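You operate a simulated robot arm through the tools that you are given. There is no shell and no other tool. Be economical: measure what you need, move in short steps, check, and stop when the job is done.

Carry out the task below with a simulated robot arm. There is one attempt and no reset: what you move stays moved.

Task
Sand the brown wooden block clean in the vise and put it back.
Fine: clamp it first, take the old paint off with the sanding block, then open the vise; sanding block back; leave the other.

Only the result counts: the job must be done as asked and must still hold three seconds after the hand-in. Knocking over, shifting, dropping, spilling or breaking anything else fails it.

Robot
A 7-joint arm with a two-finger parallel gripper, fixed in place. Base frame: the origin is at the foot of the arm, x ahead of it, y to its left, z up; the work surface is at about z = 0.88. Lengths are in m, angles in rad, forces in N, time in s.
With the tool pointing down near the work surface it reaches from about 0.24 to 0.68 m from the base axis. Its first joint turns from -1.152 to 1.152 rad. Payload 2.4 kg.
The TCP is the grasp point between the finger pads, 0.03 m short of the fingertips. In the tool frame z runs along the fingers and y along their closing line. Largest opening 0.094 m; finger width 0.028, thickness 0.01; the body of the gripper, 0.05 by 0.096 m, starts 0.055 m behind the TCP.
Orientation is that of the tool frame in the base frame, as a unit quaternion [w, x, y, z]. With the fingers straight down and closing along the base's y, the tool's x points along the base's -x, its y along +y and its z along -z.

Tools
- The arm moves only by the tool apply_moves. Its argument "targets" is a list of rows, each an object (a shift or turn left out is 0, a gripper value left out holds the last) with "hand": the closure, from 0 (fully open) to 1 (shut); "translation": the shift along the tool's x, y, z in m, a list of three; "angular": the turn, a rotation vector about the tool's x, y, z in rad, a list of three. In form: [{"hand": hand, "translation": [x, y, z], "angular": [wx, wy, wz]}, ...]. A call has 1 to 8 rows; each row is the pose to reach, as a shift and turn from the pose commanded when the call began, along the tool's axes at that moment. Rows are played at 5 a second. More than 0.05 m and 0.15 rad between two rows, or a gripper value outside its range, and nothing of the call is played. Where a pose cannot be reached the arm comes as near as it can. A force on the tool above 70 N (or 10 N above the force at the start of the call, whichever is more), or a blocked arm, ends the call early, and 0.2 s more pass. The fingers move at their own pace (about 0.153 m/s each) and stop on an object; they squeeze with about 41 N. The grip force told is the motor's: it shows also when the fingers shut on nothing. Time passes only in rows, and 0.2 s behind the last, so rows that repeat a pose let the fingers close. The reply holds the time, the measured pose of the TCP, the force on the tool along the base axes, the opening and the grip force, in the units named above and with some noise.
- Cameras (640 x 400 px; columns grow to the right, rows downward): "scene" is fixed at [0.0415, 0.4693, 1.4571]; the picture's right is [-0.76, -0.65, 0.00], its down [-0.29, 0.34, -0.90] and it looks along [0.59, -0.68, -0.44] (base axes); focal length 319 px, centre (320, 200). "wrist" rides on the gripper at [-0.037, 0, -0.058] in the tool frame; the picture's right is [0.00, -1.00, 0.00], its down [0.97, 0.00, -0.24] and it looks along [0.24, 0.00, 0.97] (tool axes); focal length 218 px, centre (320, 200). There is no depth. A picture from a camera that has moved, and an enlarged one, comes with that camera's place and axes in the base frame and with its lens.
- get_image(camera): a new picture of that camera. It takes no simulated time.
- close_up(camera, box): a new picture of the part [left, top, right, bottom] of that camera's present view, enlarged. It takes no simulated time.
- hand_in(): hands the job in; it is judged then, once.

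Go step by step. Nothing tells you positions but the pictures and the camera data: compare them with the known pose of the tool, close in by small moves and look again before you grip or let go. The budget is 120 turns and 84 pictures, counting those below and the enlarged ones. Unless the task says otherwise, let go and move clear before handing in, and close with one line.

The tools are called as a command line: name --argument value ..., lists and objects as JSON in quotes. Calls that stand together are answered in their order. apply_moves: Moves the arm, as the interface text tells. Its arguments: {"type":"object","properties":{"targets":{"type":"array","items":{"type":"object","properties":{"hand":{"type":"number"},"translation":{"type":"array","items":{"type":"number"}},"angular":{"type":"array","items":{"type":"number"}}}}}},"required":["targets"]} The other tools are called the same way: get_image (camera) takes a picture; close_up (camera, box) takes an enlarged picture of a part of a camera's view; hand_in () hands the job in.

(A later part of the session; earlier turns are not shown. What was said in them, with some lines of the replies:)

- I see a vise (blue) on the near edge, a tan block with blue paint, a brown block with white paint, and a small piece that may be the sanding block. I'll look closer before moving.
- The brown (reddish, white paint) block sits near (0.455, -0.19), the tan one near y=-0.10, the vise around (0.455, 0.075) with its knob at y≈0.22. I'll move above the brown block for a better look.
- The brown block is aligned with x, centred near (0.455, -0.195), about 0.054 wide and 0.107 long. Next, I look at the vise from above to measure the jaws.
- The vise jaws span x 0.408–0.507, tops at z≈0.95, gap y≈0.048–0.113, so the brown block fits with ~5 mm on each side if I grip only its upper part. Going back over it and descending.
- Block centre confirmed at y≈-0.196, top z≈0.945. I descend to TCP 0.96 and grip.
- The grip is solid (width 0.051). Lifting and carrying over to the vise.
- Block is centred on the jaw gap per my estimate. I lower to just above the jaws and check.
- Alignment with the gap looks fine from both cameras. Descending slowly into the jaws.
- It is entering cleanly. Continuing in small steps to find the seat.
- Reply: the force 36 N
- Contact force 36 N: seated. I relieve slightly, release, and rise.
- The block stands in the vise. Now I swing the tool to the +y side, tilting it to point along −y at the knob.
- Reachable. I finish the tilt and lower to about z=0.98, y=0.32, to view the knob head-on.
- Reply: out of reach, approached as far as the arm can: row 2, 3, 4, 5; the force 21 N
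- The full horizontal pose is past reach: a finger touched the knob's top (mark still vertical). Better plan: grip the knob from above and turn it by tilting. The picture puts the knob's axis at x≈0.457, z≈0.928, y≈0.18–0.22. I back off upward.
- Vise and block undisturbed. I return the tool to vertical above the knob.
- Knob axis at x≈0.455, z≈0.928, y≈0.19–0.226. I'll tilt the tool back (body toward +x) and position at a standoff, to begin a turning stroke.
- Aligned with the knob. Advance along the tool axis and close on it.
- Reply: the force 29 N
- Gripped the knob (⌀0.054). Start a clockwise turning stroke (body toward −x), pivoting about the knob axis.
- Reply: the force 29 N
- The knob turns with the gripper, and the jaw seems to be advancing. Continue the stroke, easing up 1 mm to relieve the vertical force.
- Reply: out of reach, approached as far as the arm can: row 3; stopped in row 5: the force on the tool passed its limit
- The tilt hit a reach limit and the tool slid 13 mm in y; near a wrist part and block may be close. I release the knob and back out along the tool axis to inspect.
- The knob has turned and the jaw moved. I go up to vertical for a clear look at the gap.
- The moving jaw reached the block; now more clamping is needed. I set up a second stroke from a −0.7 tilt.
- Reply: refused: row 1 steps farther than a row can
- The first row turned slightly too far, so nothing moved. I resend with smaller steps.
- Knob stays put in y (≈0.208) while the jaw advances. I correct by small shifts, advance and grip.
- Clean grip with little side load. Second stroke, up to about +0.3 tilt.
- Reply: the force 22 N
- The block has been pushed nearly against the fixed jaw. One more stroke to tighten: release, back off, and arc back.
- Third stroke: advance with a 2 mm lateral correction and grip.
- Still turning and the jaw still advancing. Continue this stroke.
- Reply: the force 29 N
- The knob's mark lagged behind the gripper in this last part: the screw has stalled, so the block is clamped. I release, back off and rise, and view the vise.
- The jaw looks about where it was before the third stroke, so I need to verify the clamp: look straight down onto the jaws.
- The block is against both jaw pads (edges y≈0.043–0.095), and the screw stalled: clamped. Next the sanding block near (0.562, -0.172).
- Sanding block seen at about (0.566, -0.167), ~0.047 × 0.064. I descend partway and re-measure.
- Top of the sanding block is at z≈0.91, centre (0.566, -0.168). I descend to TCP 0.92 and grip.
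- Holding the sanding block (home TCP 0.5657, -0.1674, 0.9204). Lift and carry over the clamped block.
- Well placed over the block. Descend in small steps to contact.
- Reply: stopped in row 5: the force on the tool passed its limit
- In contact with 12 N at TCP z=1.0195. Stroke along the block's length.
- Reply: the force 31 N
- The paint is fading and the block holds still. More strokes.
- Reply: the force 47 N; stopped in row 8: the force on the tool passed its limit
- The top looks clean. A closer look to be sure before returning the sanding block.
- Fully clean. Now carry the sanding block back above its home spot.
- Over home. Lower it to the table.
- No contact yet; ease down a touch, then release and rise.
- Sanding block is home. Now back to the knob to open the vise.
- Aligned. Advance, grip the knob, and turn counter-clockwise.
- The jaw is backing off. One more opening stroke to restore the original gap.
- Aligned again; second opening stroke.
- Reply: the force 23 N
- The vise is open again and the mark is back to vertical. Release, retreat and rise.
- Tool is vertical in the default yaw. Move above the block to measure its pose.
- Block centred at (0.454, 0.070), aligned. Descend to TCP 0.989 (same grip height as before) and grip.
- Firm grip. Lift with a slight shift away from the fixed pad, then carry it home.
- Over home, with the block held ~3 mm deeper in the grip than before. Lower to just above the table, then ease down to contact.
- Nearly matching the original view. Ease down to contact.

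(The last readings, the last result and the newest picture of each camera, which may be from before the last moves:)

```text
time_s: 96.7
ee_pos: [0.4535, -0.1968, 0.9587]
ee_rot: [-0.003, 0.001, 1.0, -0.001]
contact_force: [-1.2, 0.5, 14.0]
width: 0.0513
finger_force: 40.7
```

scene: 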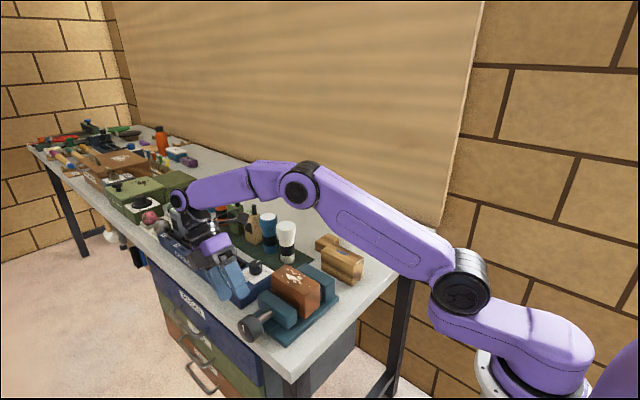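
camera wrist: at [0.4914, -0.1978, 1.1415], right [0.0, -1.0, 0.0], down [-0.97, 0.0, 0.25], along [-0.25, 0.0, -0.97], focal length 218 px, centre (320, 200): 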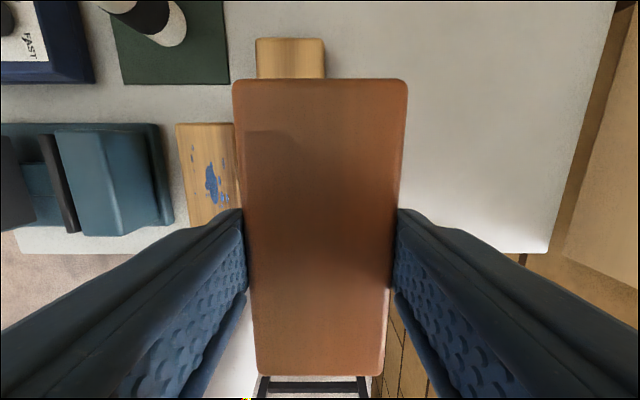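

The block is touching the table (14 N). Release and rise clear.

apply_moves --targets '[{"hand": 1, "translation": [0, 0, -0.0006]}, {"hand": 0.2, "translation": [0, 0, -0.0006]}, {"hand": 0.2, "translation": [0, 0, -0.0006]}, {"hand": 0.2, "translation": [0, 0, -0.03]}, {"translation": [0, 0, -0.07]}, {"translation": [0, 0, -0.12]}, {"translation": [0, 0, -0.16]}, {"translation": [0, 0, -0.16]}]'

get_image --camera "wrist"

close_up --camera "scene" --box '[220, 200, 420, 350]'

```text
time_s: 98.5
ee_pos: [0.4545, -0.1971, 1.1183]
ee_rot: [-0.003, 0.001, 1.0, -0.001]
contact_force: [0.5, 0.0, 0.0]
width: 0.0754
finger_force: 0.0
```

```text
14 pictures are left
camera wrist: at [0.4907, -0.1973, 1.174], right [0.0, -1.0, 0.0], down [-0.97, 0.0, 0.25], along [-0.25, 0.0, -0.97], focal length 218 px, centre (320, 200)
```

wrist: 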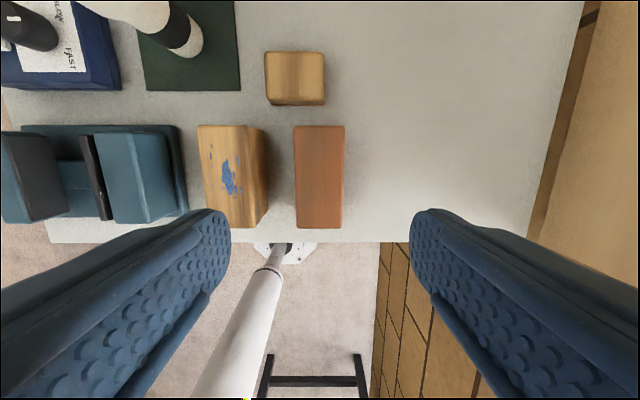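

```text
2.67 times, centred on (320, 275) of scene
camera zoom: at [0.0414, 0.4693, 1.4571], right [-0.76, -0.65, 0.0], down [-0.29, 0.34, -0.9], along [0.59, -0.68, -0.44], focal length 850 px, centre (320, 0)
```

zoom: 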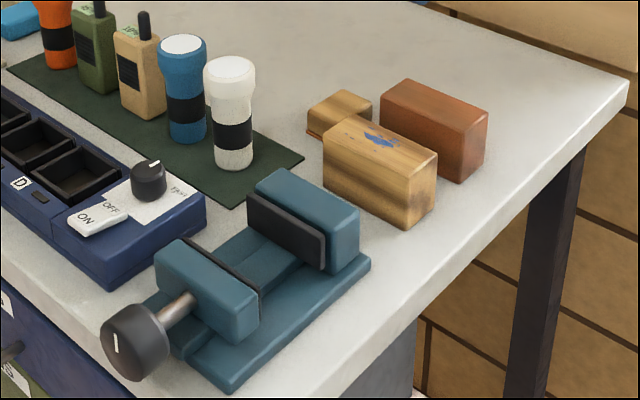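

The scene now matches the start: vise open with its mark upright, sanding block home, tan block untouched. The brown block is clean and back in its place, and the arm is clear, so I'm handing in.

hand_in

```text
The job is handed in.
```

I clamped the brown block in the vise, sanded its old paint off, opened the vise again, and put the block and the sanding block back to within about 2 mm of where they started; the tan block was not touched.
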